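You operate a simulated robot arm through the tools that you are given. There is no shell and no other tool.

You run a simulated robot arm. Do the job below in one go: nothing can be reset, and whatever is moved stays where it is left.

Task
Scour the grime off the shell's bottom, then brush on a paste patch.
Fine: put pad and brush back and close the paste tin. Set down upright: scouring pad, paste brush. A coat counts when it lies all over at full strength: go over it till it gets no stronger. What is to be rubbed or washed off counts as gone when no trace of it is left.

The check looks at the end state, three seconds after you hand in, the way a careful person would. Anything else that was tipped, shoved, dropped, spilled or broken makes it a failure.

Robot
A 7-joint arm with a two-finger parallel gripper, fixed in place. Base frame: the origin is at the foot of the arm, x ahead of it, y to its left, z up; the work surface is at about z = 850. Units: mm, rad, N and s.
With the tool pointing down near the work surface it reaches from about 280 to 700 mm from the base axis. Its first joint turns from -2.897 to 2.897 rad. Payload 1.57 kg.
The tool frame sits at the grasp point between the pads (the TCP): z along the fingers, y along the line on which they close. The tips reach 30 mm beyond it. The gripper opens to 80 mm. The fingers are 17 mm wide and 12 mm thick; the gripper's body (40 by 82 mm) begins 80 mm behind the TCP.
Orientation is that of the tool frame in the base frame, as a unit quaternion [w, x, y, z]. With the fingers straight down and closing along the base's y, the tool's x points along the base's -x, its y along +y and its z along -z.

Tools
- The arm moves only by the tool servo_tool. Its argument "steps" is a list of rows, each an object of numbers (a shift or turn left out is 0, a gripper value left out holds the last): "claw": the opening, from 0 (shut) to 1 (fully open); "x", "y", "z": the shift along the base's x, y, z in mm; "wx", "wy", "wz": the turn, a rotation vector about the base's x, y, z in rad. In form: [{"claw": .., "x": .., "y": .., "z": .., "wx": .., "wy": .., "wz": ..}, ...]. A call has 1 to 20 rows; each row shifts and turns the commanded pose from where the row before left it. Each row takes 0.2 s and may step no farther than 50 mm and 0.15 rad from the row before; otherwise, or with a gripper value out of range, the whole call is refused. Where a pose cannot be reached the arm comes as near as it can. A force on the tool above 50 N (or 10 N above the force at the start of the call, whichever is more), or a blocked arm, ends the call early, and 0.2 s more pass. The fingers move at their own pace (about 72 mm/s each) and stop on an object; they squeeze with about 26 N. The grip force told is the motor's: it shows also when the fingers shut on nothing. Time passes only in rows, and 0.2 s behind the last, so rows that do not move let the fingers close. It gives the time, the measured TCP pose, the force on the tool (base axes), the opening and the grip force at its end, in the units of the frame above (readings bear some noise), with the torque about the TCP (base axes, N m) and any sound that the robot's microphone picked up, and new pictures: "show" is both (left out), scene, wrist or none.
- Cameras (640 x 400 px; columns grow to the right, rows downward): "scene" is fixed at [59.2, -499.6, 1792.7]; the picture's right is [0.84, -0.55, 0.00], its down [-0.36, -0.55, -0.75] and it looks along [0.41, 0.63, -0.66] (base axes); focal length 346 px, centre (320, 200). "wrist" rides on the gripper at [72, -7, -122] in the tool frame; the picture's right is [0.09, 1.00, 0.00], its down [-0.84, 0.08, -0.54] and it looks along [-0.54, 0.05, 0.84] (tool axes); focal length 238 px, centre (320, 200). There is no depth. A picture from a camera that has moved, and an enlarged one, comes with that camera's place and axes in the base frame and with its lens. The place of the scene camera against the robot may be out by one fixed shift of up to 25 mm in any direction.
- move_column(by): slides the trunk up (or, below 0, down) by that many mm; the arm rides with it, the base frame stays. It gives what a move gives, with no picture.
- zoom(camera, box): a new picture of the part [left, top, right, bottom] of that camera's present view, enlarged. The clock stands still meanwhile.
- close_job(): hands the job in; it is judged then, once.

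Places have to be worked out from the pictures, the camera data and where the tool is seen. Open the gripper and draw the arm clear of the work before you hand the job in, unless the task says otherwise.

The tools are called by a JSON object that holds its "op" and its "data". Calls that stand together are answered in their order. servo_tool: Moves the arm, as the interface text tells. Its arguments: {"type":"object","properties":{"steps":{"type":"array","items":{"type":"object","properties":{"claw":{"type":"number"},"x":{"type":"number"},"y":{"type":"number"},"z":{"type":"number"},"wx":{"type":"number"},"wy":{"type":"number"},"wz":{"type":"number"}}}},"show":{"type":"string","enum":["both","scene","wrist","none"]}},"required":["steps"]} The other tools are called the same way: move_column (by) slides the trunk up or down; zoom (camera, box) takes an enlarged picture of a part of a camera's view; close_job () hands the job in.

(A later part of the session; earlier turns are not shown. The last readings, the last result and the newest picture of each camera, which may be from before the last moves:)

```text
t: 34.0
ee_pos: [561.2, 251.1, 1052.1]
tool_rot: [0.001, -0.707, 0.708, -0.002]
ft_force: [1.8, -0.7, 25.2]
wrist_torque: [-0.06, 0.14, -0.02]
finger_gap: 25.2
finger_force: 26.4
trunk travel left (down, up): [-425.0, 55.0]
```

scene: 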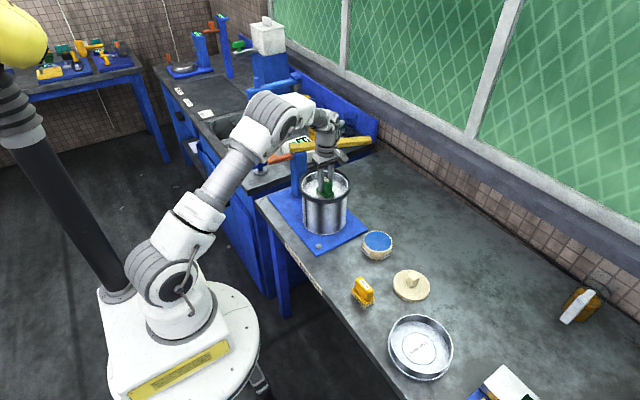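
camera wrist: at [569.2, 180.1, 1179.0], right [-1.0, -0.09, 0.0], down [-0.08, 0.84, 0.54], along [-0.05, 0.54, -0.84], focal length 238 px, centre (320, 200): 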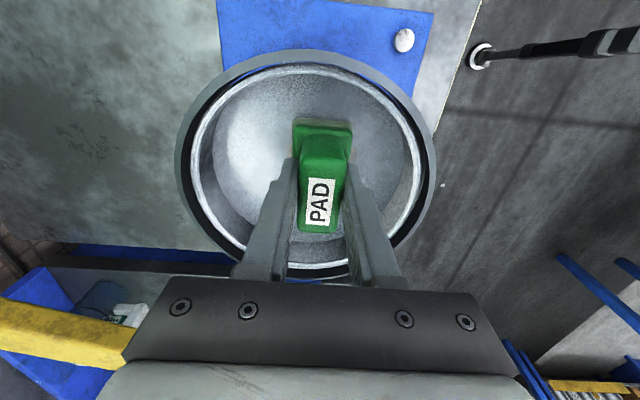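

Contact was at about TCP z 1056, and the force has levelled off near 25 N, probably with the pad slipping slightly in the grip. I'll ease up a little before rubbing.

{"op": "servo_tool", "data": {"steps": [{"z": 1}, {"z": 0.5}, {}]}}

{"op": "zoom", "data": {"camera": "wrist", "box": [200, 30, 440, 270]}}

{"op": "zoom", "data": {"camera": "scene", "box": [290, 150, 360, 220]}}

```text
t: 34.8
ee_pos: [561.7, 252.4, 1053.1]
tool_rot: [-0.001, 0.707, -0.707, 0.002]
ft_force: [2.3, -1.5, 20.8]
wrist_torque: [-0.01, -0.03, 0.0]
finger_gap: 25.7
finger_force: 25.9
trunk travel left (down, up): [-425.0, 55.0]
camera wrist: at [568.4, 179.8, 1173.9], right [-1.0, -0.09, 0.0], down [-0.08, 0.84, 0.54], along [-0.05, 0.54, -0.84], focal length 238 px, centre (320, 200)
```

scene: 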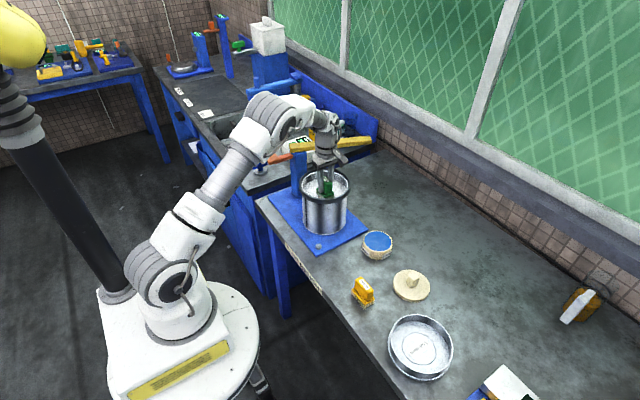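
wrist: 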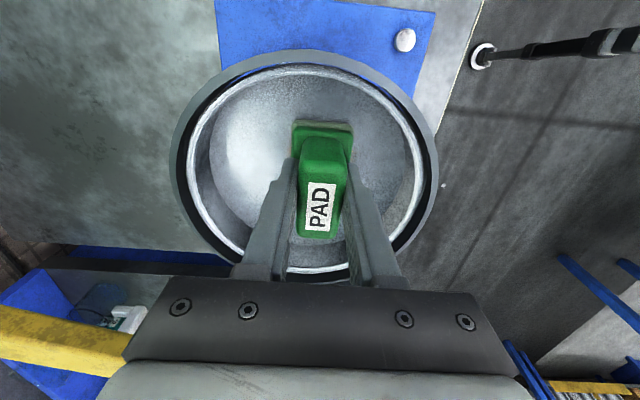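

```text
1.67 times, centred on (320, 150) of wrist
camera zoom: at [568.4, 179.8, 1173.9], right [-1.0, -0.09, 0.0], down [-0.08, 0.84, 0.54], along [-0.05, 0.54, -0.84], focal length 397 px, centre (320, 283)
```

zoom: 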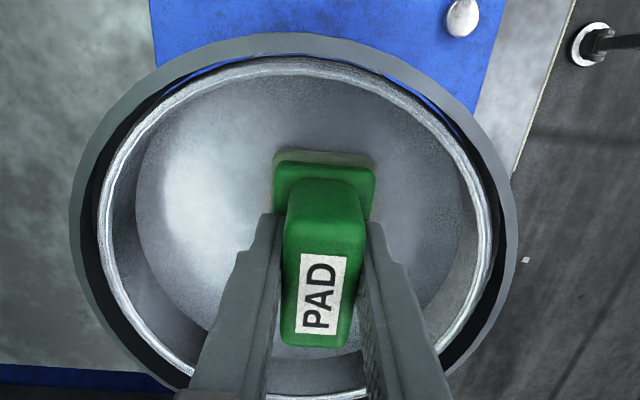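

```text
5.71 times, centred on (325, 185) of scene
camera zoom: at [59.2, -499.6, 1792.7], right [0.84, -0.55, 0.0], down [-0.36, -0.55, -0.75], along [0.41, 0.63, -0.66], focal length 1979 px, centre (291, 286)
```

zoom: 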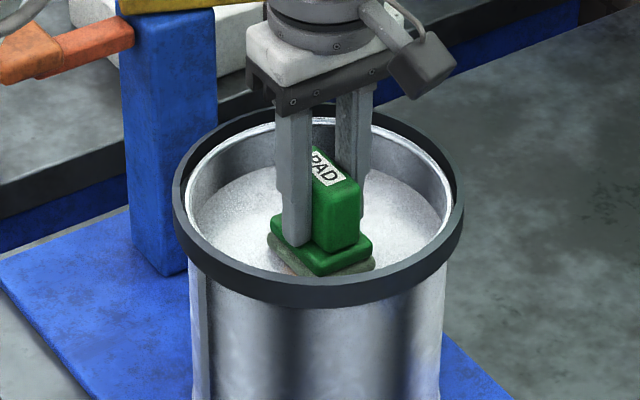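

The pad is flat on the bottom, pressing at about 20 N. I'll ease up slightly and rub back and forth in x, checking the force at the end.

{"op": "servo_tool", "data": {"steps": [{"z": 1.0}, {"x": 4}, {"x": 7}, {"x": 5}, {"x": -5}, {"x": -8}, {"x": -8}, {"x": -8}, {"x": -5}, {"x": 5}, {"x": 8}, {"x": 8}, {"x": 8}, {"x": 5}, {"x": -5}, {"x": -8}, {"x": -8}, {"x": -4}, {"x": 4}, {"x": 5}]}}

{"op": "zoom", "data": {"camera": "wrist", "box": [200, 30, 440, 270]}}

{"op": "zoom", "data": {"camera": "scene", "box": [290, 150, 360, 220]}}

```text
t: 39.0
ee_pos: [562.6, 251.5, 1051.9]
tool_rot: [-0.001, -0.707, 0.707, 0.0]
ft_force: [0.2, -0.2, -1.3]
wrist_torque: [-0.02, 0.02, -0.04]
finger_gap: 25.6
finger_force: 26.4
trunk travel left (down, up): [-425.0, 55.0]
camera wrist: at [570.6, 179.5, 1174.6], right [-1.0, -0.09, 0.0], down [-0.08, 0.84, 0.54], along [-0.05, 0.54, -0.84], focal length 238 px, centre (320, 200)
```

scene: 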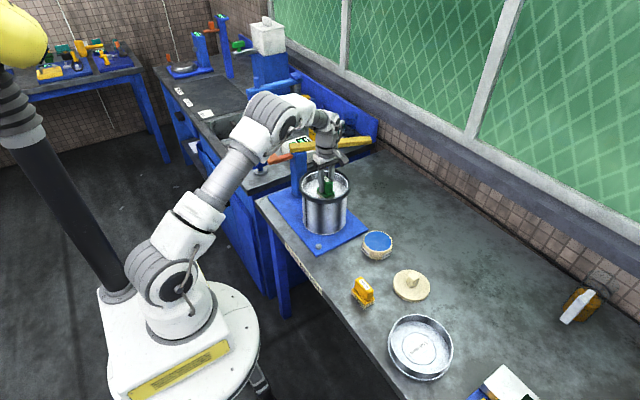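
wrist: 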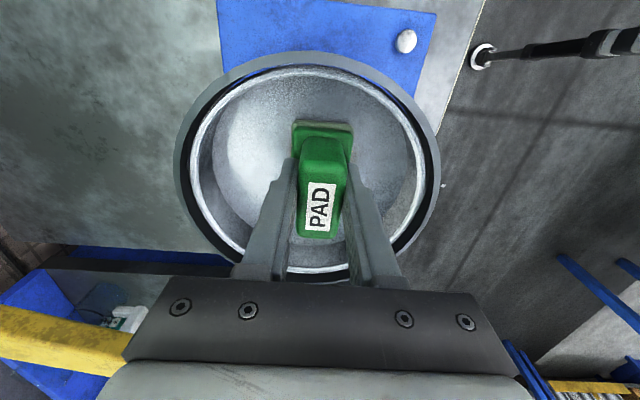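

```text
1.67 times, centred on (320, 150) of wrist
camera zoom: at [570.6, 179.5, 1174.6], right [-1.0, -0.09, 0.0], down [-0.08, 0.84, 0.54], along [-0.05, 0.54, -0.84], focal length 397 px, centre (320, 283)
```

zoom: 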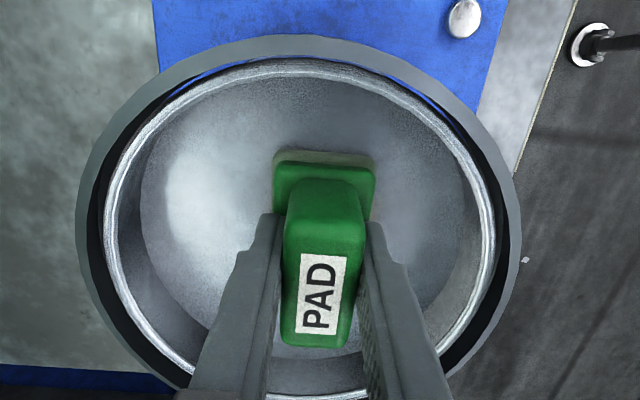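

```text
5.71 times, centred on (325, 185) of scene
camera zoom: at [59.2, -499.6, 1792.7], right [0.84, -0.55, 0.0], down [-0.36, -0.55, -0.75], along [0.41, 0.63, -0.66], focal length 1979 px, centre (291, 286)
```

zoom: 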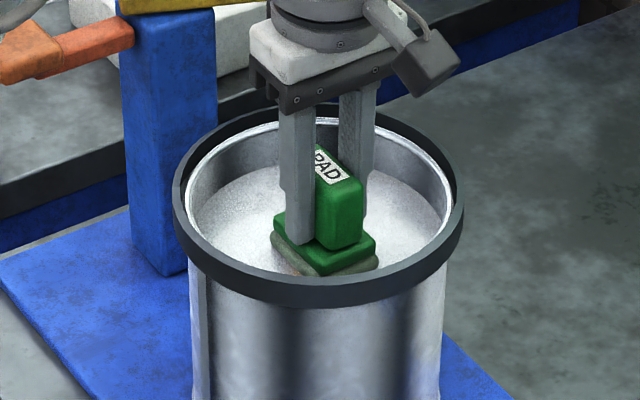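

The force is now only the pad's weight because it slid up in the grip while rubbing; the shell hasn't moved. I'll press down again carefully.

{"op": "servo_tool", "data": {"steps": [{"z": -1}, {"z": -1}, {}], "show": "none"}}

```text
t: 39.8
ee_pos: [563.4, 250.8, 1051.8]
tool_rot: [0.002, -0.706, 0.708, -0.001]
ft_force: [3.2, -0.2, 10.0]
wrist_torque: [-0.09, 0.11, 0.0]
finger_gap: 25.6
finger_force: 26.2
trunk travel left (down, up): [-425.0, 55.0]
```

About 10 N of pressure now. I'll rub again and check mid-way that contact holds.

{"op": "servo_tool", "data": {"steps": [{"x": 4}, {"x": 7}, {"x": 5}, {"x": -5}, {"x": -8}, {"x": -8}, {"x": -8}, {"x": -5}, {"x": 5}, {"x": 8}], "show": "none"}}

```text
t: 42.0
ee_pos: [554.3, 253.3, 1051.9]
tool_rot: [0.0, 0.707, -0.707, 0.0]
ft_force: [-8.9, 2.4, 20.7]
wrist_torque: [-0.12, 0.41, -0.05]
finger_gap: 25.5
finger_force: 26.1
trunk travel left (down, up): [-425.0, 55.0]
```

Contact holds at about 20 N with around 9 N of friction. I'll carry on with x strokes at three y offsets to cover the whole stain.

{"op": "servo_tool", "data": {"steps": [{"x": 8}, {"x": 8}, {"x": 5}, {"x": -5, "y": 3}, {"x": -8, "y": 3}, {"x": -8}, {"x": -8}, {"x": -5}, {"x": 5}, {"x": 8}, {"x": 8}, {"x": 8}, {"x": 5, "y": -4}, {"x": -5, "y": -4}, {"x": -8, "y": -4}, {"x": -8}, {"x": -8}, {"x": -5}, {"x": 5}, {"x": 8}], "show": "none"}}

{"op": "servo_tool", "data": {"steps": [{"x": 8}, {"x": 8}, {"x": 5}, {"x": -5, "y": 3}, {"x": -8, "y": 3}, {"x": -8}, {"x": -8}, {"x": -5}, {"x": 5}, {"x": 8}, {"x": 8}, {"x": 8}, {"x": 5}, {"x": -5}, {"x": -8}, {"x": -8}]}}

{"op": "zoom", "data": {"camera": "scene", "box": [290, 150, 360, 220]}}

```text
t: 46.2
ee_pos: [553.7, 246.8, 1052.7]
tool_rot: [0.0, 0.708, -0.706, -0.001]
ft_force: [-10.6, -0.7, 22.7]
wrist_torque: [-0.15, 0.36, -0.07]
finger_gap: 25.3
finger_force: 26.0
trunk travel left (down, up): [-425.0, 55.0]
```

```text
t: 49.6
ee_pos: [558.8, 251.8, 1051.2]
tool_rot: [0.002, -0.707, 0.707, -0.002]
ft_force: [11.3, -3.8, 24.8]
wrist_torque: [-0.04, -0.09, 0.03]
finger_gap: 25.8
finger_force: 25.9
trunk travel left (down, up): [-425.0, 55.0]
camera wrist: at [565.2, 179.0, 1173.9], right [-1.0, -0.09, -0.01], down [-0.08, 0.84, 0.54], along [-0.04, 0.54, -0.84], focal length 238 px, centre (320, 200)
```

scene: 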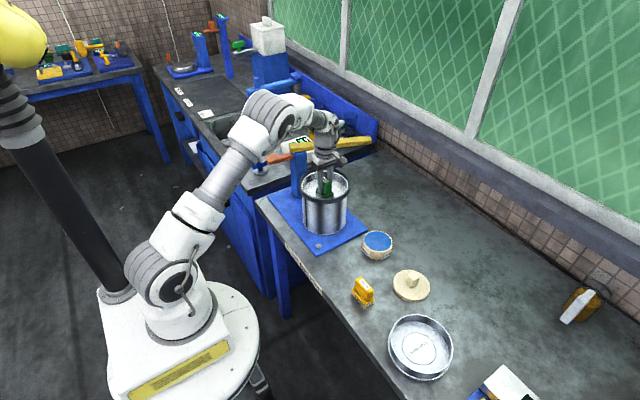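
wrist: 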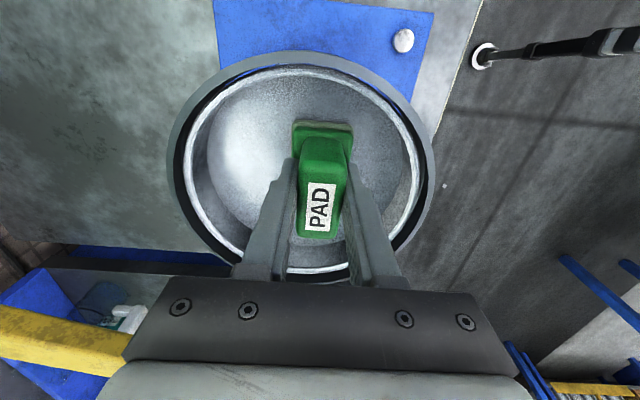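

```text
5.71 times, centred on (325, 185) of scene
camera zoom: at [59.2, -499.6, 1792.7], right [0.84, -0.55, 0.0], down [-0.36, -0.55, -0.75], along [0.41, 0.63, -0.66], focal length 1979 px, centre (291, 286)
```

zoom: 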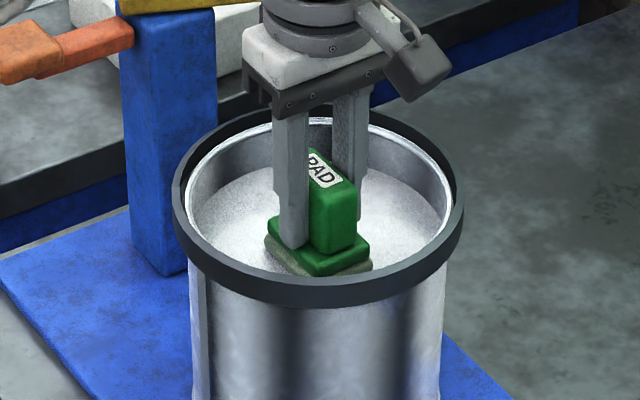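

That's several passes done. I'll lift gently and shift in +y so the camera can look straight down at the bottom.

{"op": "servo_tool", "data": {"steps": [{"z": 2}, {"z": 4}, {"z": 7}, {"z": 9}, {"z": 10}, {"z": 10}, {"z": 10}, {"z": 9}, {"z": 6}, {"z": 3, "y": 3}, {"y": 6}, {"y": 10}, {"y": 10}, {"y": 10}, {"y": 10}, {"y": 10}, {"y": 9}, {"y": 5}, {"y": 2}, {}]}}

{"op": "zoom", "data": {"camera": "wrist", "box": [200, 0, 440, 150]}}

```text
t: 53.8
ee_pos: [557.7, 327.3, 1120.7]
tool_rot: [0.0, 0.707, -0.707, 0.0]
ft_force: [-0.5, -0.9, -1.4]
wrist_torque: [-0.01, 0.02, 0.01]
finger_gap: 25.6
finger_force: 26.3
trunk travel left (down, up): [-425.0, 55.0]
camera wrist: at [564.5, 254.9, 1243.2], right [-1.0, -0.09, 0.0], down [-0.08, 0.84, 0.54], along [-0.05, 0.54, -0.84], focal length 238 px, centre (320, 200)
```

scene: 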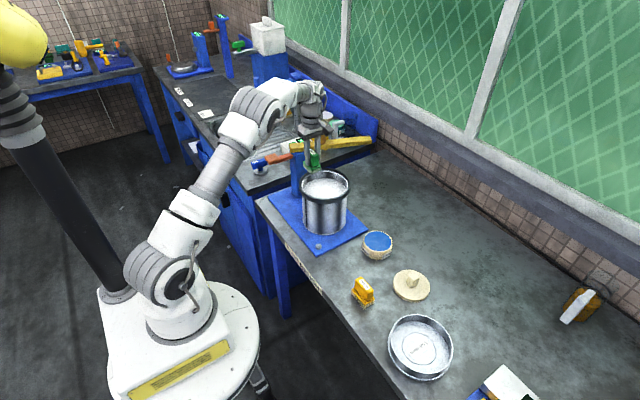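
wrist: 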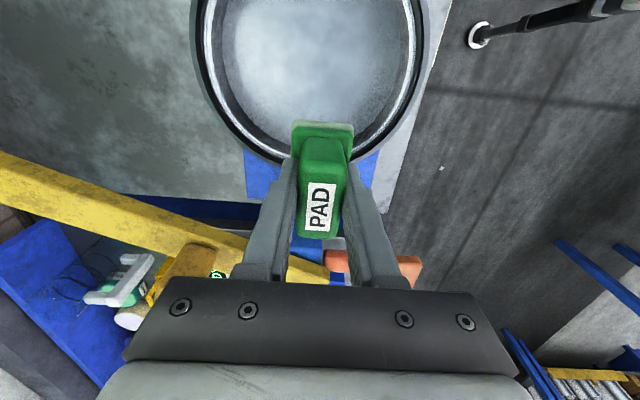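

```text
2.67 times, centred on (320, 75) of wrist
camera zoom: at [564.5, 254.9, 1243.2], right [-1.0, -0.09, 0.0], down [-0.08, 0.84, 0.54], along [-0.05, 0.54, -0.84], focal length 636 px, centre (320, 533)
```

zoom: 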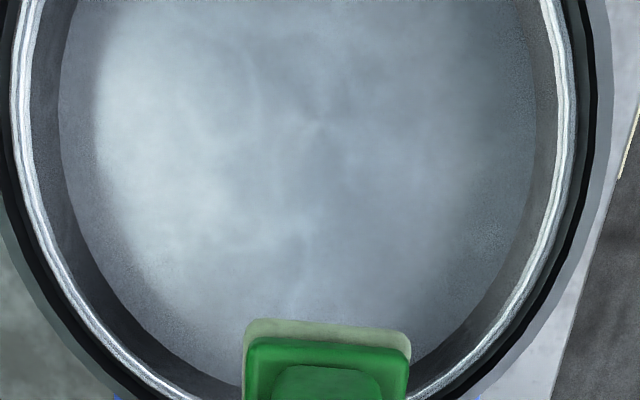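

The orange stain seems gone. I'll check at higher magnification for faint traces, including from the scene camera.

{"op": "zoom", "data": {"camera": "wrist", "box": [240, 0, 400, 100]}}

{"op": "zoom", "data": {"camera": "scene", "box": [295, 165, 355, 225]}}

```text
4.00 times, centred on (320, 50) of wrist
camera zoom: at [564.5, 254.9, 1243.2], right [-1.0, -0.09, 0.0], down [-0.08, 0.84, 0.54], along [-0.05, 0.54, -0.84], focal length 953 px, centre (320, 800)
```

zoom: 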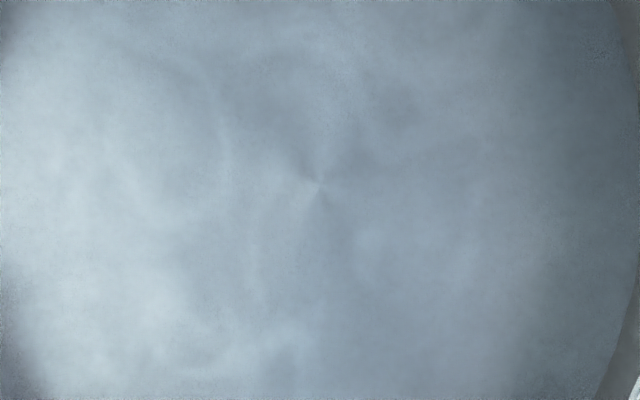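

```text
6.67 times, centred on (325, 195) of scene
camera zoom: at [59.2, -499.6, 1792.7], right [0.84, -0.55, 0.0], down [-0.36, -0.55, -0.75], along [0.41, 0.63, -0.66], focal length 2309 px, centre (287, 233)
```

zoom: 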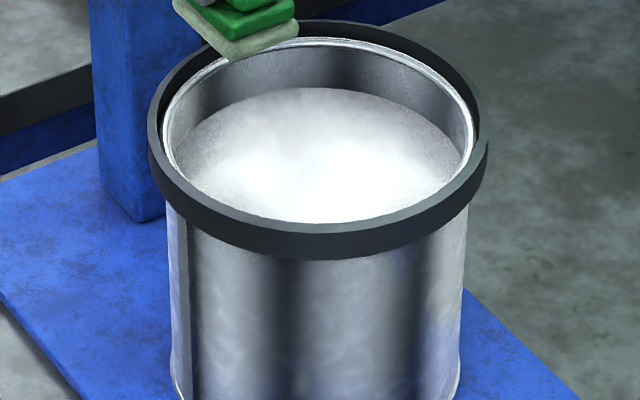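

The bottom shows no trace of grime from either camera. I'll carry the pad back to its original spot at about (484, 89.5), gently and still above the rim.

{"op": "servo_tool", "data": {"steps": [{"x": -1.5, "y": -5}, {"x": -3, "y": -10}, {"x": -4.34, "y": -14}, {"x": -4.34, "y": -14}, {"x": -4.34, "y": -14}, {"x": -4.34, "y": -14}, {"x": -4.34, "y": -14}, {"x": -4.34, "y": -14}, {"x": -4.34, "y": -14}, {"x": -4.34, "y": -14}, {"x": -4.34, "y": -14}, {"x": -4.34, "y": -14}, {"x": -4.34, "y": -14}, {"x": -4.34, "y": -14}, {"x": -4.34, "y": -14}, {"x": -4.34, "y": -14}, {"x": -4.34, "y": -14}, {"x": -2.5, "y": -8}, {"x": -1.7, "y": -5}, {}], "show": "none"}}

{"op": "servo_tool", "data": {"steps": [{"z": -4}, {"z": -8}, {"z": -12}, {"z": -14}, {"z": -14}, {"z": -14}, {"z": -14}, {"z": -14}, {"z": -14}, {"z": -14}, {"z": -14}, {"z": -14}, {"z": -14}, {"z": -14}, {"z": -10}, {"z": -8}, {"z": -4}, {}]}}

{"op": "zoom", "data": {"camera": "scene", "box": [290, 210, 370, 290]}}

```text
t: 58.0
ee_pos: [484.4, 89.3, 1119.7]
tool_rot: [0.001, -0.707, 0.707, -0.001]
ft_force: [-0.8, 0.5, -1.1]
wrist_torque: [-0.01, 0.03, -0.01]
finger_gap: 25.7
finger_force: 26.1
trunk travel left (down, up): [-425.0, 55.0]
```

```text
t: 61.8
ee_pos: [485.6, 89.7, 920.8]
tool_rot: [-0.001, -0.707, 0.708, -0.001]
ft_force: [-0.2, 0.3, -1.5]
wrist_torque: [-0.03, -0.01, -0.02]
finger_gap: 25.6
finger_force: 26.2
trunk travel left (down, up): [-425.0, 55.0]
camera wrist: at [491.3, 17.8, 1042.3], right [-1.0, -0.09, 0.0], down [-0.08, 0.84, 0.54], along [-0.05, 0.54, -0.84], focal length 238 px, centre (320, 200)
```

scene: 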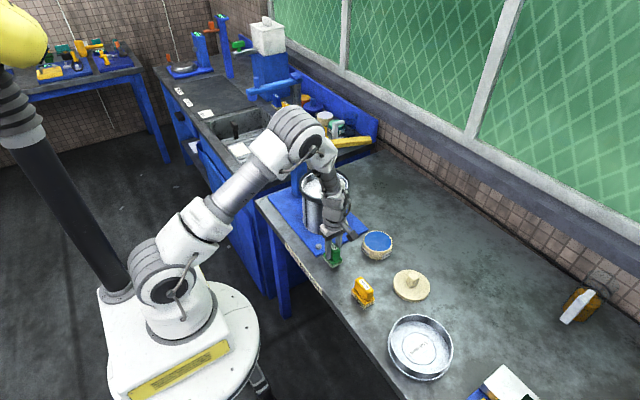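
wrist: 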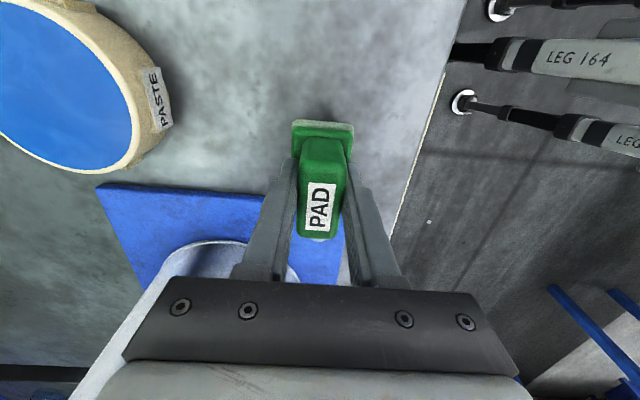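

```text
5.00 times, centred on (330, 250) of scene
camera zoom: at [59.2, -499.6, 1792.7], right [0.84, -0.55, 0.0], down [-0.36, -0.55, -0.75], along [0.41, 0.63, -0.66], focal length 1732 px, centre (270, -50)
```

zoom: 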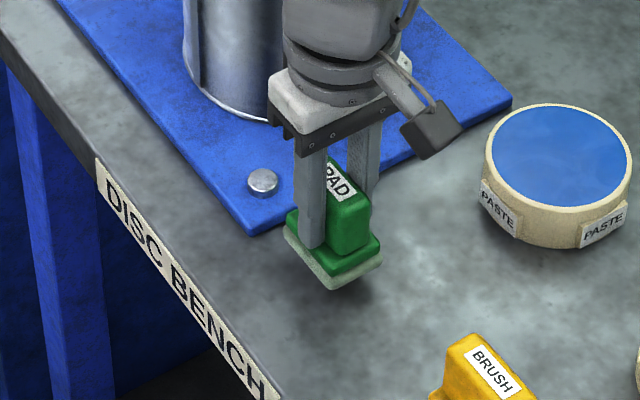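

The pad is about 15 mm above its original spot. I'll lower it slowly to find contact.

{"op": "servo_tool", "data": {"steps": [{"z": -3}, {"z": -3}, {"z": -2}, {"z": -2}, {}], "show": "none"}}

```text
t: 63.0
ee_pos: [484.6, 89.2, 910.1]
tool_rot: [0.0, 0.707, -0.707, 0.0]
ft_force: [-0.1, -0.7, -1.6]
wrist_torque: [0.0, 0.0, -0.04]
finger_gap: 25.7
finger_force: 25.7
trunk travel left (down, up): [-425.0, 55.0]
```

Still hanging free, so I'll go a little further.

{"op": "servo_tool", "data": {"steps": [{"z": -1.5}, {"z": -1.5}, {}], "show": "none"}}

```text
t: 63.8
ee_pos: [484.1, 90.3, 907.4]
tool_rot: [0.0, 0.707, -0.707, 0.0]
ft_force: [0.4, 0.5, -1.5]
wrist_torque: [0.01, -0.02, 0.06]
finger_gap: 25.7
finger_force: 26.0
trunk travel left (down, up): [-425.0, 55.0]
```

{"op": "servo_tool", "data": {"steps": [{"z": -1}, {"z": -1}, {}], "show": "none"}}

```text
t: 64.6
ee_pos: [484.3, 89.4, 905.8]
tool_rot: [0.0, -0.707, 0.707, 0.001]
ft_force: [-0.4, 0.3, -1.7]
wrist_torque: [0.02, -0.02, 0.0]
finger_gap: 25.7
finger_force: 26.5
trunk travel left (down, up): [-425.0, 55.0]
```

It's still free at 905.8, which fits the pad having slid up about 4–5 mm in the grip. I'll keep lowering in 1 mm steps.

{"op": "servo_tool", "data": {"steps": [{"z": -1}, {"z": -1}, {}], "show": "scene"}}

{"op": "zoom", "data": {"camera": "scene", "box": [310, 230, 360, 280]}}

```text
t: 65.4
ee_pos: [484.6, 88.3, 903.9]
tool_rot: [0.0, -0.706, 0.708, 0.001]
ft_force: [-0.9, -1.5, 6.8]
wrist_torque: [0.14, 0.18, 0.03]
finger_gap: 25.9
finger_force: 25.7
trunk travel left (down, up): [-425.0, 55.0]
```

scene: 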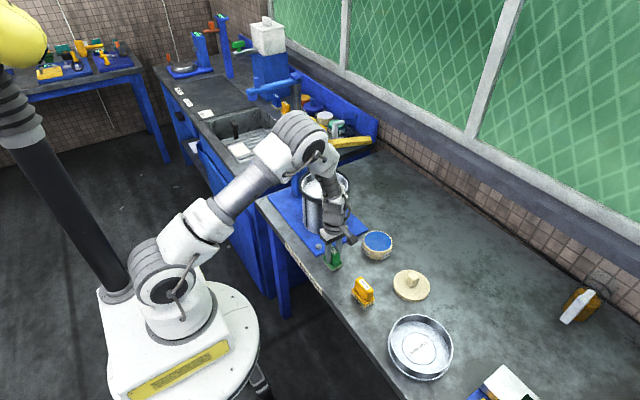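

```text
8.00 times, centred on (335, 255) of scene
camera zoom: at [59.2, -499.6, 1792.7], right [0.84, -0.55, 0.0], down [-0.36, -0.55, -0.75], along [0.41, 0.63, -0.66], focal length 2771 px, centre (200, -240)
```

zoom: 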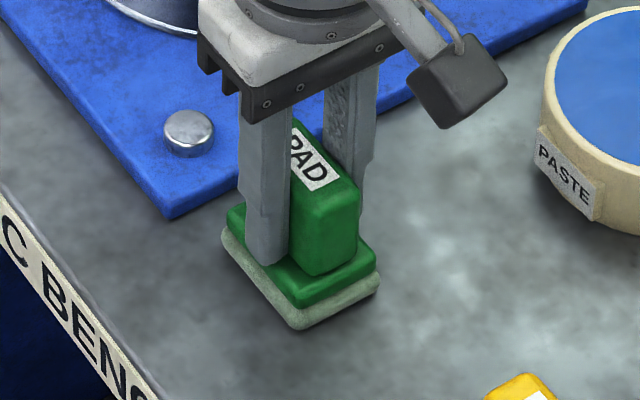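

The pad has touched down. I'll relieve the press by 1 mm, open, and lift away straight up.

{"op": "servo_tool", "data": {"steps": [{"z": 1}, {}, {"claw": 0.7}, {}, {}, {"z": 10}, {"z": 20}, {"z": 30}, {"z": 40}, {}]}}

{"op": "zoom", "data": {"camera": "scene", "box": [300, 225, 380, 305]}}

```text
t: 67.6
ee_pos: [486.1, 88.6, 1004.4]
tool_rot: [0.0, -0.707, 0.707, 0.0]
ft_force: [-0.2, -0.1, 0.2]
wrist_torque: [0.02, 0.01, -0.01]
finger_gap: 56.0
finger_force: 0.0
trunk travel left (down, up): [-425.0, 55.0]
camera wrist: at [493.3, 17.0, 1126.2], right [-1.0, -0.09, 0.0], down [-0.08, 0.84, 0.54], along [-0.05, 0.54, -0.84], focal length 238 px, centre (320, 200)
```

scene: 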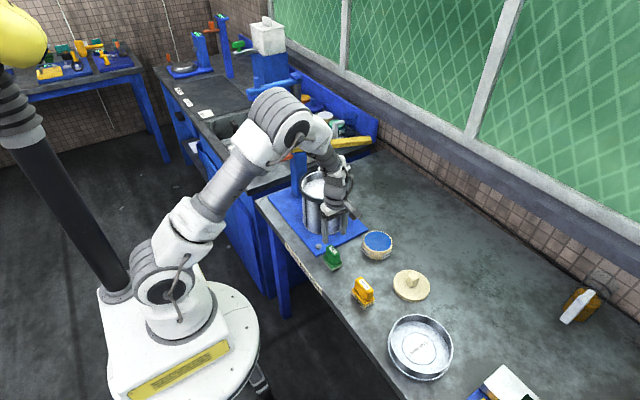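
wrist: 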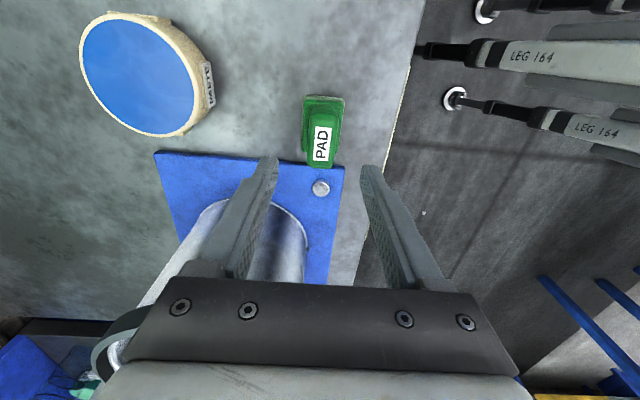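

```text
5.00 times, centred on (340, 265) of scene
camera zoom: at [59.2, -499.6, 1792.7], right [0.84, -0.55, 0.0], down [-0.36, -0.55, -0.75], along [0.41, 0.63, -0.66], focal length 1732 px, centre (220, -125)
```

zoom: 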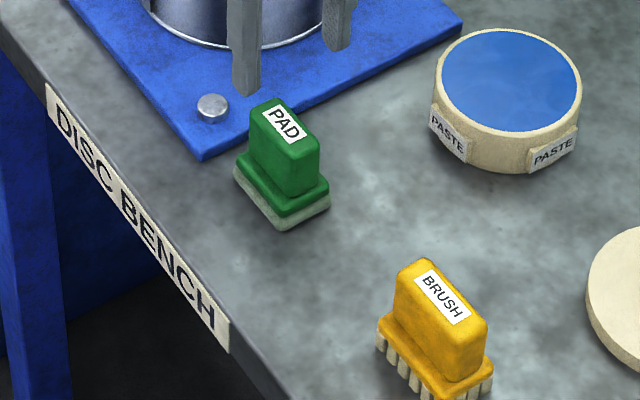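

The pad is back upright in its spot. Next I'll move above the brush at the same height and measure it.

{"op": "servo_tool", "data": {"steps": [{"y": -30, "claw": 1}, {"y": -40}, {"y": -40}, {"y": -40}, {"y": -10, "z": -6}, {}, {}], "show": "wrist"}}

{"op": "zoom", "data": {"camera": "wrist", "box": [240, 80, 400, 230]}}

{"op": "zoom", "data": {"camera": "wrist", "box": [80, 60, 320, 300]}}

```text
t: 69.2
ee_pos: [485.1, -69.4, 999.6]
tool_rot: [0.0, 0.707, -0.707, 0.0]
ft_force: [-0.9, -0.5, 1.4]
wrist_torque: [-0.02, -0.01, 0.01]
finger_gap: 80.0
finger_force: 0.1
trunk travel left (down, up): [-425.0, 55.0]
camera wrist: at [492.6, -141.7, 1121.2], right [-1.0, -0.09, 0.0], down [-0.08, 0.84, 0.54], along [-0.05, 0.54, -0.84], focal length 238 px, centre (320, 200)
```

wrist: 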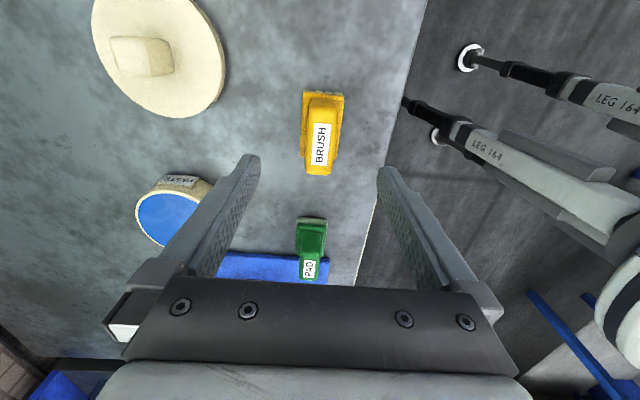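

```text
2.67 times, centred on (320, 155) of wrist
camera zoom: at [492.6, -141.7, 1121.2], right [-1.0, -0.09, 0.0], down [-0.08, 0.84, 0.54], along [-0.05, 0.54, -0.84], focal length 636 px, centre (320, 320)
```

zoom: 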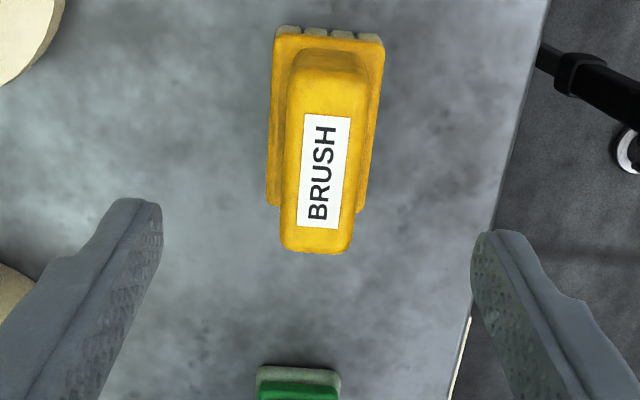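

```text
1.67 times, centred on (200, 180) of wrist
camera zoom: at [492.6, -141.7, 1121.2], right [-1.0, -0.09, 0.0], down [-0.08, 0.84, 0.54], along [-0.05, 0.54, -0.84], focal length 397 px, centre (520, 233)
```

zoom: 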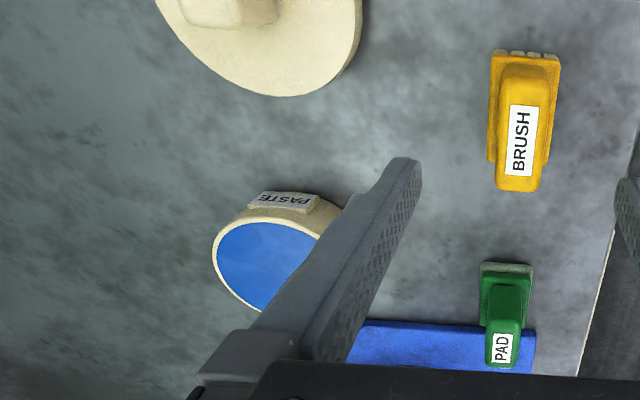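

The brush handle is centred near (484.5, -72) with its top at about z 925. I'll descend to z 914 and grip it.

{"op": "servo_tool", "data": {"steps": [{"x": -0.5, "y": -2, "z": -15}, {"z": -20}, {"z": -20}, {"z": -20}, {"z": -10}, {}, {}]}}

{"op": "zoom", "data": {"camera": "scene", "box": [330, 250, 400, 320]}}

```text
t: 70.8
ee_pos: [482.5, -73.4, 912.7]
tool_rot: [0.001, 0.708, -0.707, 0.0]
ft_force: [-0.5, 0.4, 0.8]
wrist_torque: [0.02, 0.02, 0.03]
finger_gap: 79.9
finger_force: 0.0
trunk travel left (down, up): [-425.0, 55.0]
camera wrist: at [490.3, -145.1, 1035.3], right [-1.0, -0.09, 0.0], down [-0.08, 0.84, 0.54], along [-0.05, 0.54, -0.84], focal length 238 px, centre (320, 200)
```

scene: 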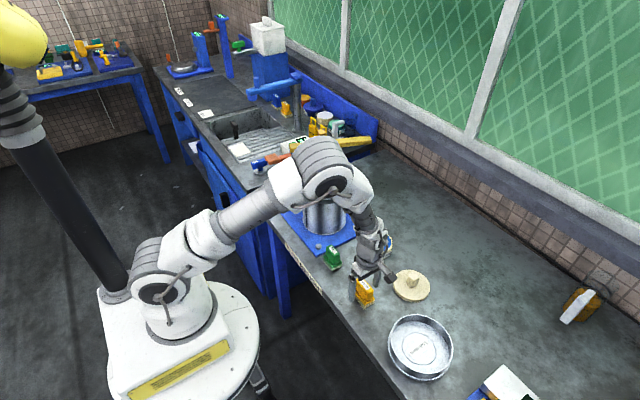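
wrist: 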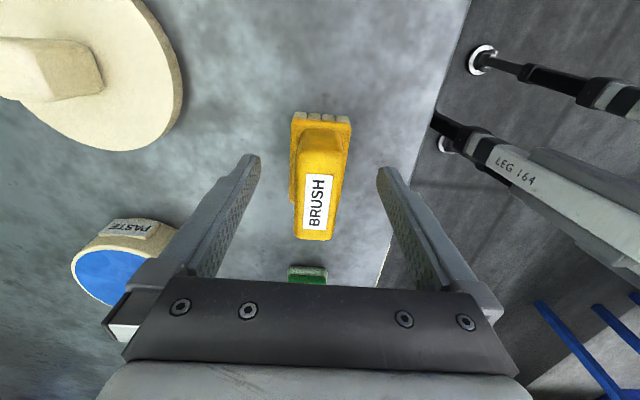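

```text
5.71 times, centred on (365, 285) of scene
camera zoom: at [59.2, -499.6, 1792.7], right [0.84, -0.55, 0.0], down [-0.36, -0.55, -0.75], along [0.41, 0.63, -0.66], focal length 1979 px, centre (63, -286)
```

zoom: 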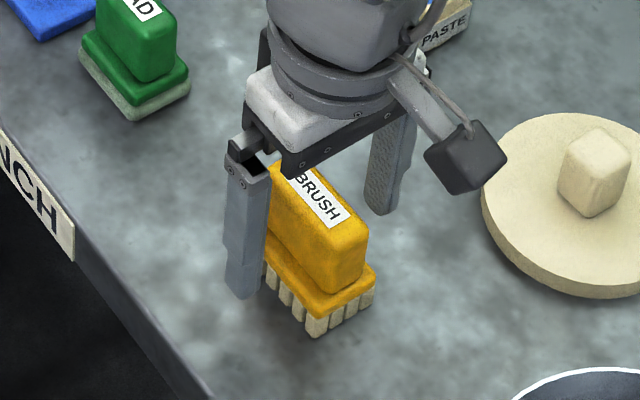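

The handle is centred between the fingers. I'll close and lift in small steps.

{"op": "servo_tool", "data": {"steps": [{"claw": 0}, {}, {}, {}, {}, {}, {"z": 2}, {"z": 2}, {"z": 2}, {"z": 2}, {"z": 2}, {}]}}

{"op": "zoom", "data": {"camera": "scene", "box": [330, 250, 400, 320]}}

```text
t: 73.4
ee_pos: [483.9, -72.1, 923.3]
tool_rot: [0.0, -0.707, 0.707, 0.001]
ft_force: [0.4, -0.3, -0.5]
wrist_torque: [-0.02, -0.01, -0.01]
finger_gap: 25.7
finger_force: 25.8
trunk travel left (down, up): [-425.0, 55.0]
camera wrist: at [490.5, -144.7, 1045.3], right [-1.0, -0.09, 0.0], down [-0.08, 0.84, 0.54], along [-0.05, 0.54, -0.84], focal length 238 px, centre (320, 200)
```

scene: 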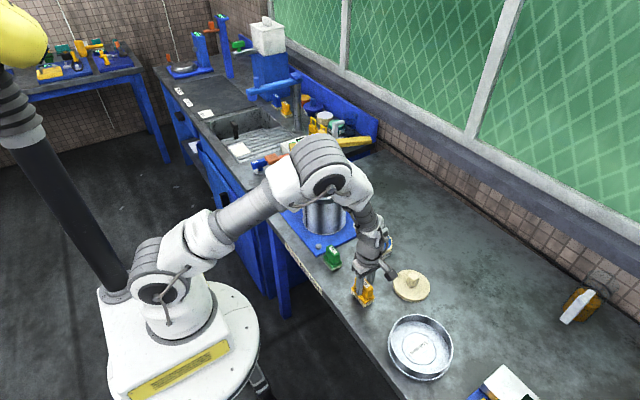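
wrist: 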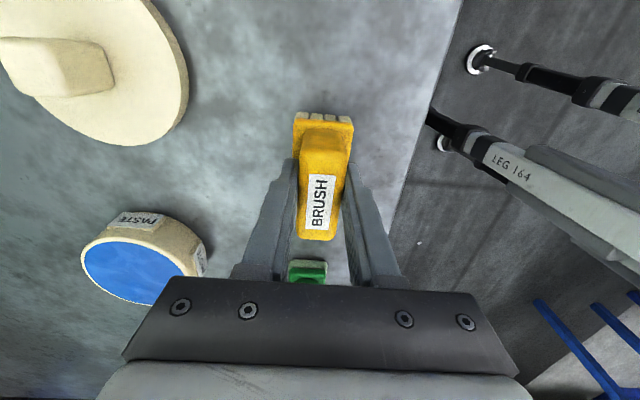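

```text
5.71 times, centred on (365, 285) of scene
camera zoom: at [59.2, -499.6, 1792.7], right [0.84, -0.55, 0.0], down [-0.36, -0.55, -0.75], along [0.41, 0.63, -0.66], focal length 1979 px, centre (63, -286)
```

zoom: 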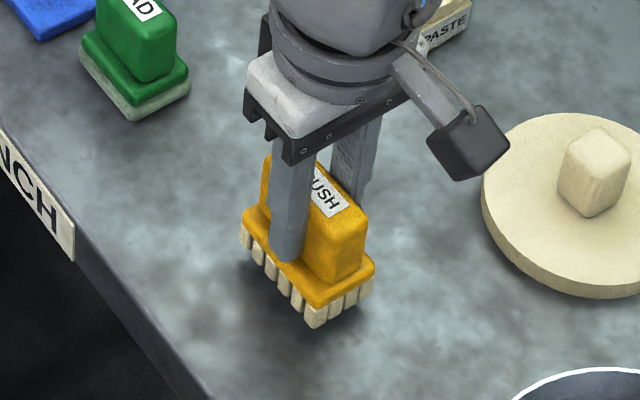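

The brush is held, with its bristle tips about 63 mm below the TCP. I'll lift it gently and move toward the tin, keeping some offset so the camera can fix the tin's position.

{"op": "servo_tool", "data": {"steps": [{"z": 4}, {"z": 7}, {"z": 10}, {"z": 10}, {"z": 10}, {"z": 10}, {"z": 10}, {"z": 9}, {"z": 5}, {"z": 2}, {"x": 4, "y": 6}, {"x": 8, "y": 12}, {"x": 10, "y": 15}, {"x": 10, "y": 15}, {"x": 10, "y": 15}, {"x": 10, "y": 15}, {"x": 10, "y": 15}, {"x": 8, "y": 12}, {"x": 4, "y": 5}, {"x": 2, "y": 2}]}}

{"op": "zoom", "data": {"camera": "wrist", "box": [150, 50, 310, 200]}}

{"op": "zoom", "data": {"camera": "scene", "box": [330, 190, 430, 290]}}

```text
t: 77.6
ee_pos: [560.1, 39.8, 999.9]
tool_rot: [0.0, -0.707, 0.707, 0.0]
ft_force: [-0.1, 0.7, -1.4]
wrist_torque: [-0.01, -0.05, 0.08]
finger_gap: 25.4
finger_force: 25.8
trunk travel left (down, up): [-425.0, 55.0]
camera wrist: at [566.8, -31.7, 1121.6], right [-1.0, -0.09, 0.0], down [-0.08, 0.84, 0.54], along [-0.05, 0.54, -0.84], focal length 238 px, centre (320, 200)
```

scene: 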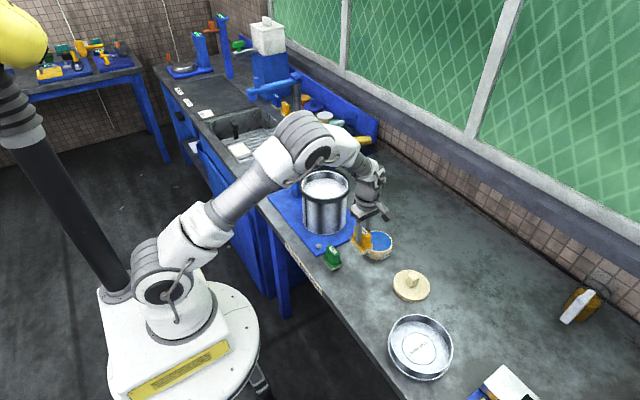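
wrist: 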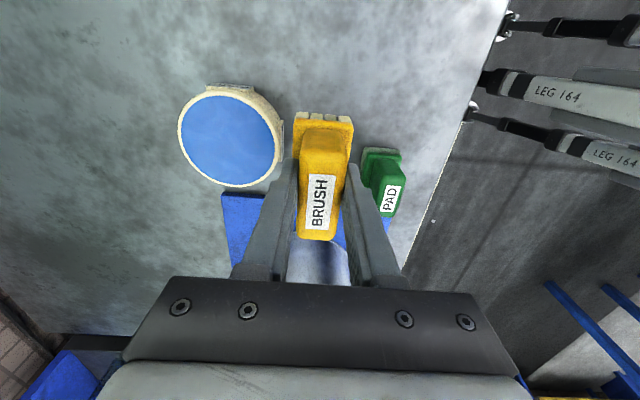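

```text
2.67 times, centred on (230, 125) of wrist
camera zoom: at [566.8, -31.7, 1121.6], right [-1.0, -0.09, 0.0], down [-0.08, 0.84, 0.54], along [-0.05, 0.54, -0.84], focal length 636 px, centre (560, 400)
```

zoom: 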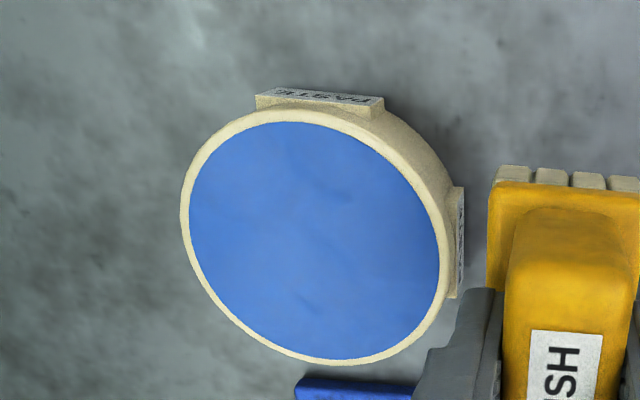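

```text
4.00 times, centred on (380, 240) of scene
camera zoom: at [59.2, -499.6, 1792.7], right [0.84, -0.55, 0.0], down [-0.36, -0.55, -0.75], along [0.41, 0.63, -0.66], focal length 1385 px, centre (80, 40)
```

zoom: 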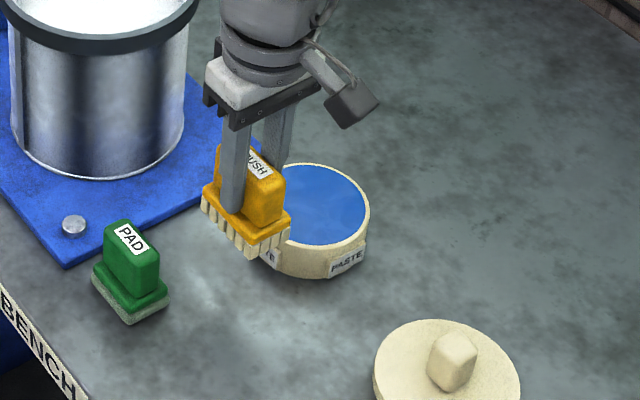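

The tin's rim centre works out to about (651, 60), with the rim near z 885 and about a 92 mm opening. The 40×68 mm brush fits, so I'll move over it and lower in small steps.

{"op": "servo_tool", "data": {"steps": [{"x": 4, "y": 1}, {"x": 8, "y": 2}, {"x": 11, "y": 2}, {"x": 11, "y": 3}, {"x": 11, "y": 3}, {"x": 11, "y": 3}, {"x": 11, "y": 2}, {"x": 10, "y": 2}, {"x": 8, "y": 2}, {"x": 4}, {"x": 2}, {}, {"z": -5}, {"z": -8}, {"z": -8}, {"z": -6}, {"z": -3}, {}]}}

{"op": "zoom", "data": {"camera": "scene", "box": [330, 190, 430, 290]}}

{"op": "zoom", "data": {"camera": "wrist", "box": [220, 60, 420, 260]}}

```text
t: 81.4
ee_pos: [652.2, 58.7, 970.1]
tool_rot: [0.0, -0.707, 0.707, -0.001]
ft_force: [0.4, 0.3, -0.6]
wrist_torque: [0.06, -0.03, 0.02]
finger_gap: 25.4
finger_force: 25.9
trunk travel left (down, up): [-425.0, 55.0]
camera wrist: at [658.2, -12.5, 1092.2], right [-1.0, -0.09, 0.0], down [-0.08, 0.84, 0.54], along [-0.05, 0.54, -0.84], focal length 238 px, centre (320, 200)
```

scene: 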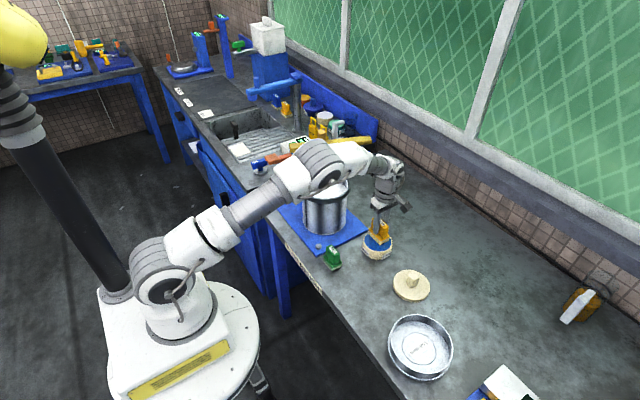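
wrist: 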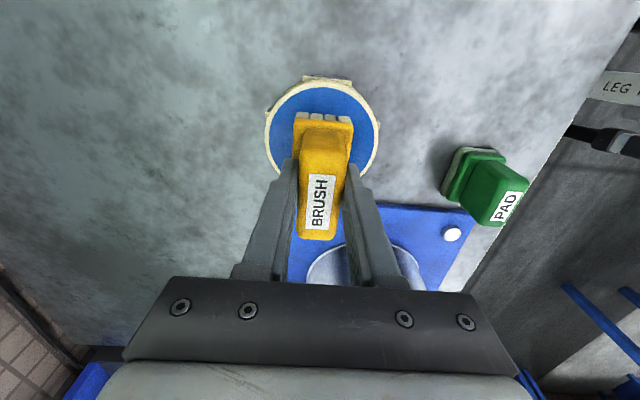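

```text
4.00 times, centred on (380, 240) of scene
camera zoom: at [59.2, -499.6, 1792.7], right [0.84, -0.55, 0.0], down [-0.36, -0.55, -0.75], along [0.41, 0.63, -0.66], focal length 1385 px, centre (80, 40)
```

zoom: 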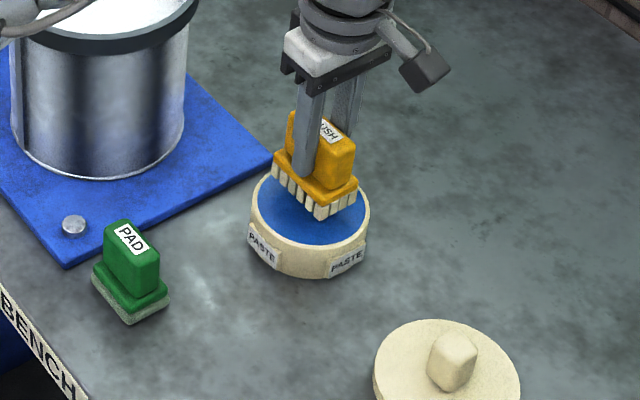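

```text
2.00 times, centred on (320, 160) of wrist
camera zoom: at [658.2, -12.5, 1092.2], right [-1.0, -0.09, 0.0], down [-0.08, 0.84, 0.54], along [-0.05, 0.54, -0.84], focal length 477 px, centre (320, 280)
```

zoom: 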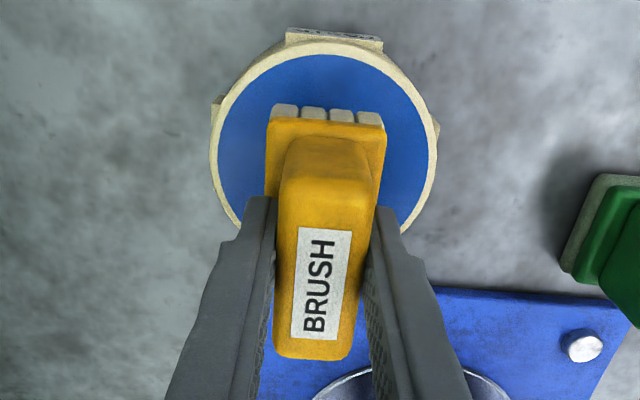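

The brush is centred over the tin. I'll lower it gradually into the paste, watching the force.

{"op": "servo_tool", "data": {"steps": [{"z": -4}, {"z": -4}, {"z": -4}, {"z": -3}, {}], "show": "none"}}

{"op": "servo_tool", "data": {"steps": [{"z": -2}, {"z": -1}, {}]}}

{"op": "zoom", "data": {"camera": "scene", "box": [340, 210, 410, 280]}}

```text
t: 82.6
ee_pos: [651.2, 59.6, 954.9]
tool_rot: [0.0, -0.707, 0.707, 0.0]
ft_force: [0.3, -1.4, -1.4]
wrist_torque: [0.0, 0.0, 0.0]
finger_gap: 25.3
finger_force: 26.1
trunk travel left (down, up): [-425.0, 55.0]
```

```text
t: 83.4
ee_pos: [651.7, 58.3, 952.7]
tool_rot: [0.001, -0.707, 0.707, 0.0]
ft_force: [-0.9, -0.7, 7.7]
wrist_torque: [-0.02, 0.13, 0.01]
finger_gap: 25.6
finger_force: 26.1
trunk travel left (down, up): [-425.0, 55.0]
camera wrist: at [657.6, -13.0, 1075.4], right [-1.0, -0.09, 0.0], down [-0.08, 0.84, 0.54], along [-0.05, 0.54, -0.84], focal length 238 px, centre (320, 200)
```

scene: 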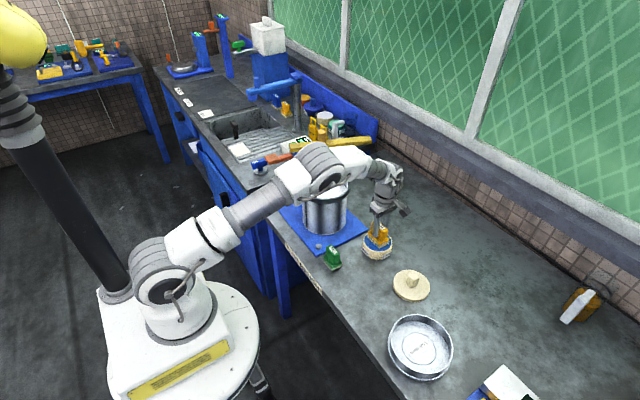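
wrist: 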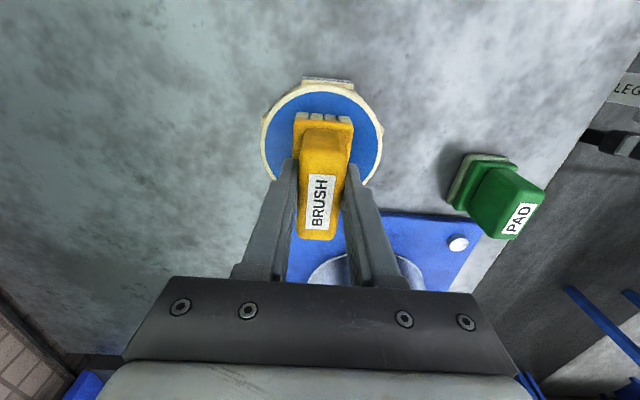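

```text
5.71 times, centred on (375, 245) of scene
camera zoom: at [59.2, -499.6, 1792.7], right [0.84, -0.55, 0.0], down [-0.36, -0.55, -0.75], along [0.41, 0.63, -0.66], focal length 1979 px, centre (6, -57)
```

zoom: 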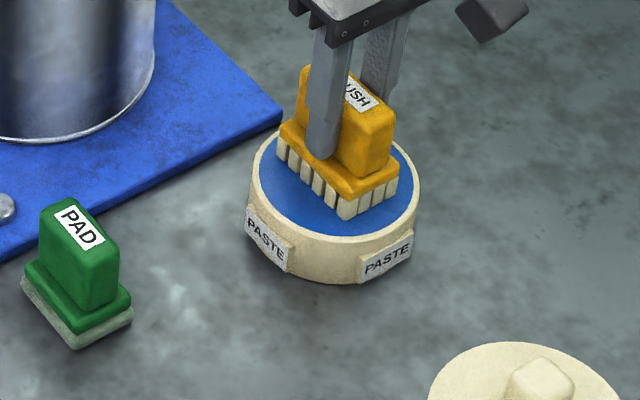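

Contact with the paste came at about 9 N. I'll hold there with a tiny wiggle to load the bristles, then lift and look.

{"op": "servo_tool", "data": {"steps": [{}, {"x": 2}, {"x": -2}, {"x": -2}, {"x": 2}, {}, {"z": 3}, {"z": 5}, {"z": 8}, {"z": 8}, {"z": 5}, {}]}}

{"op": "zoom", "data": {"camera": "scene", "box": [340, 200, 410, 270]}}

```text
t: 86.0
ee_pos: [651.4, 58.4, 980.5]
tool_rot: [0.0, 0.707, -0.707, 0.0]
ft_force: [-0.5, 0.0, -1.0]
wrist_torque: [0.01, 0.0, -0.01]
finger_gap: 25.7
finger_force: 25.6
trunk travel left (down, up): [-425.0, 55.0]
camera wrist: at [657.9, -13.2, 1102.9], right [-1.0, -0.09, 0.0], down [-0.08, 0.84, 0.54], along [-0.05, 0.54, -0.84], focal length 238 px, centre (320, 200)
```

scene: 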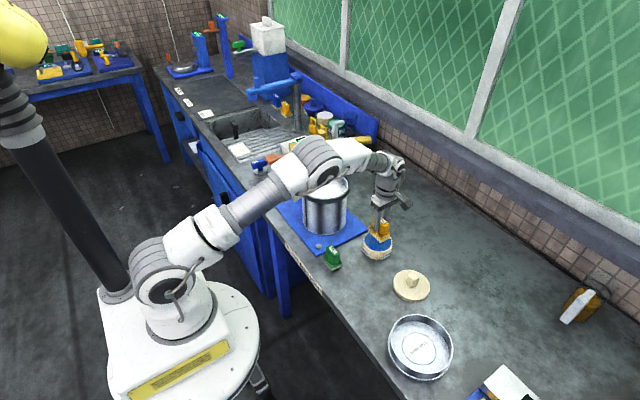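
wrist: 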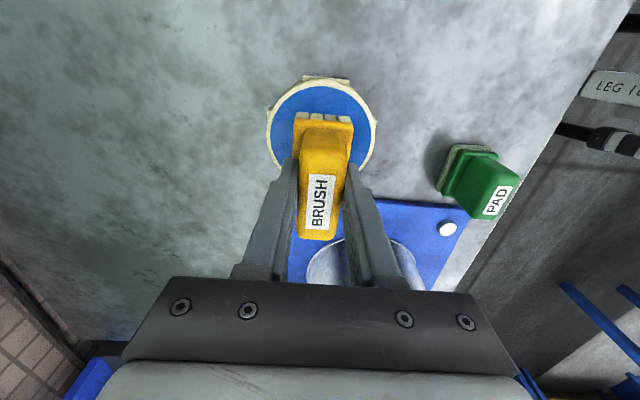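

```text
5.71 times, centred on (375, 235) of scene
camera zoom: at [59.2, -499.6, 1792.7], right [0.84, -0.55, 0.0], down [-0.36, -0.55, -0.75], along [0.41, 0.63, -0.66], focal length 1979 px, centre (6, 0)
```

zoom: 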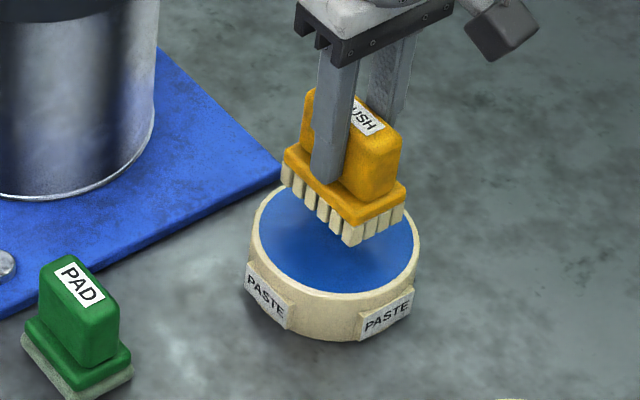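

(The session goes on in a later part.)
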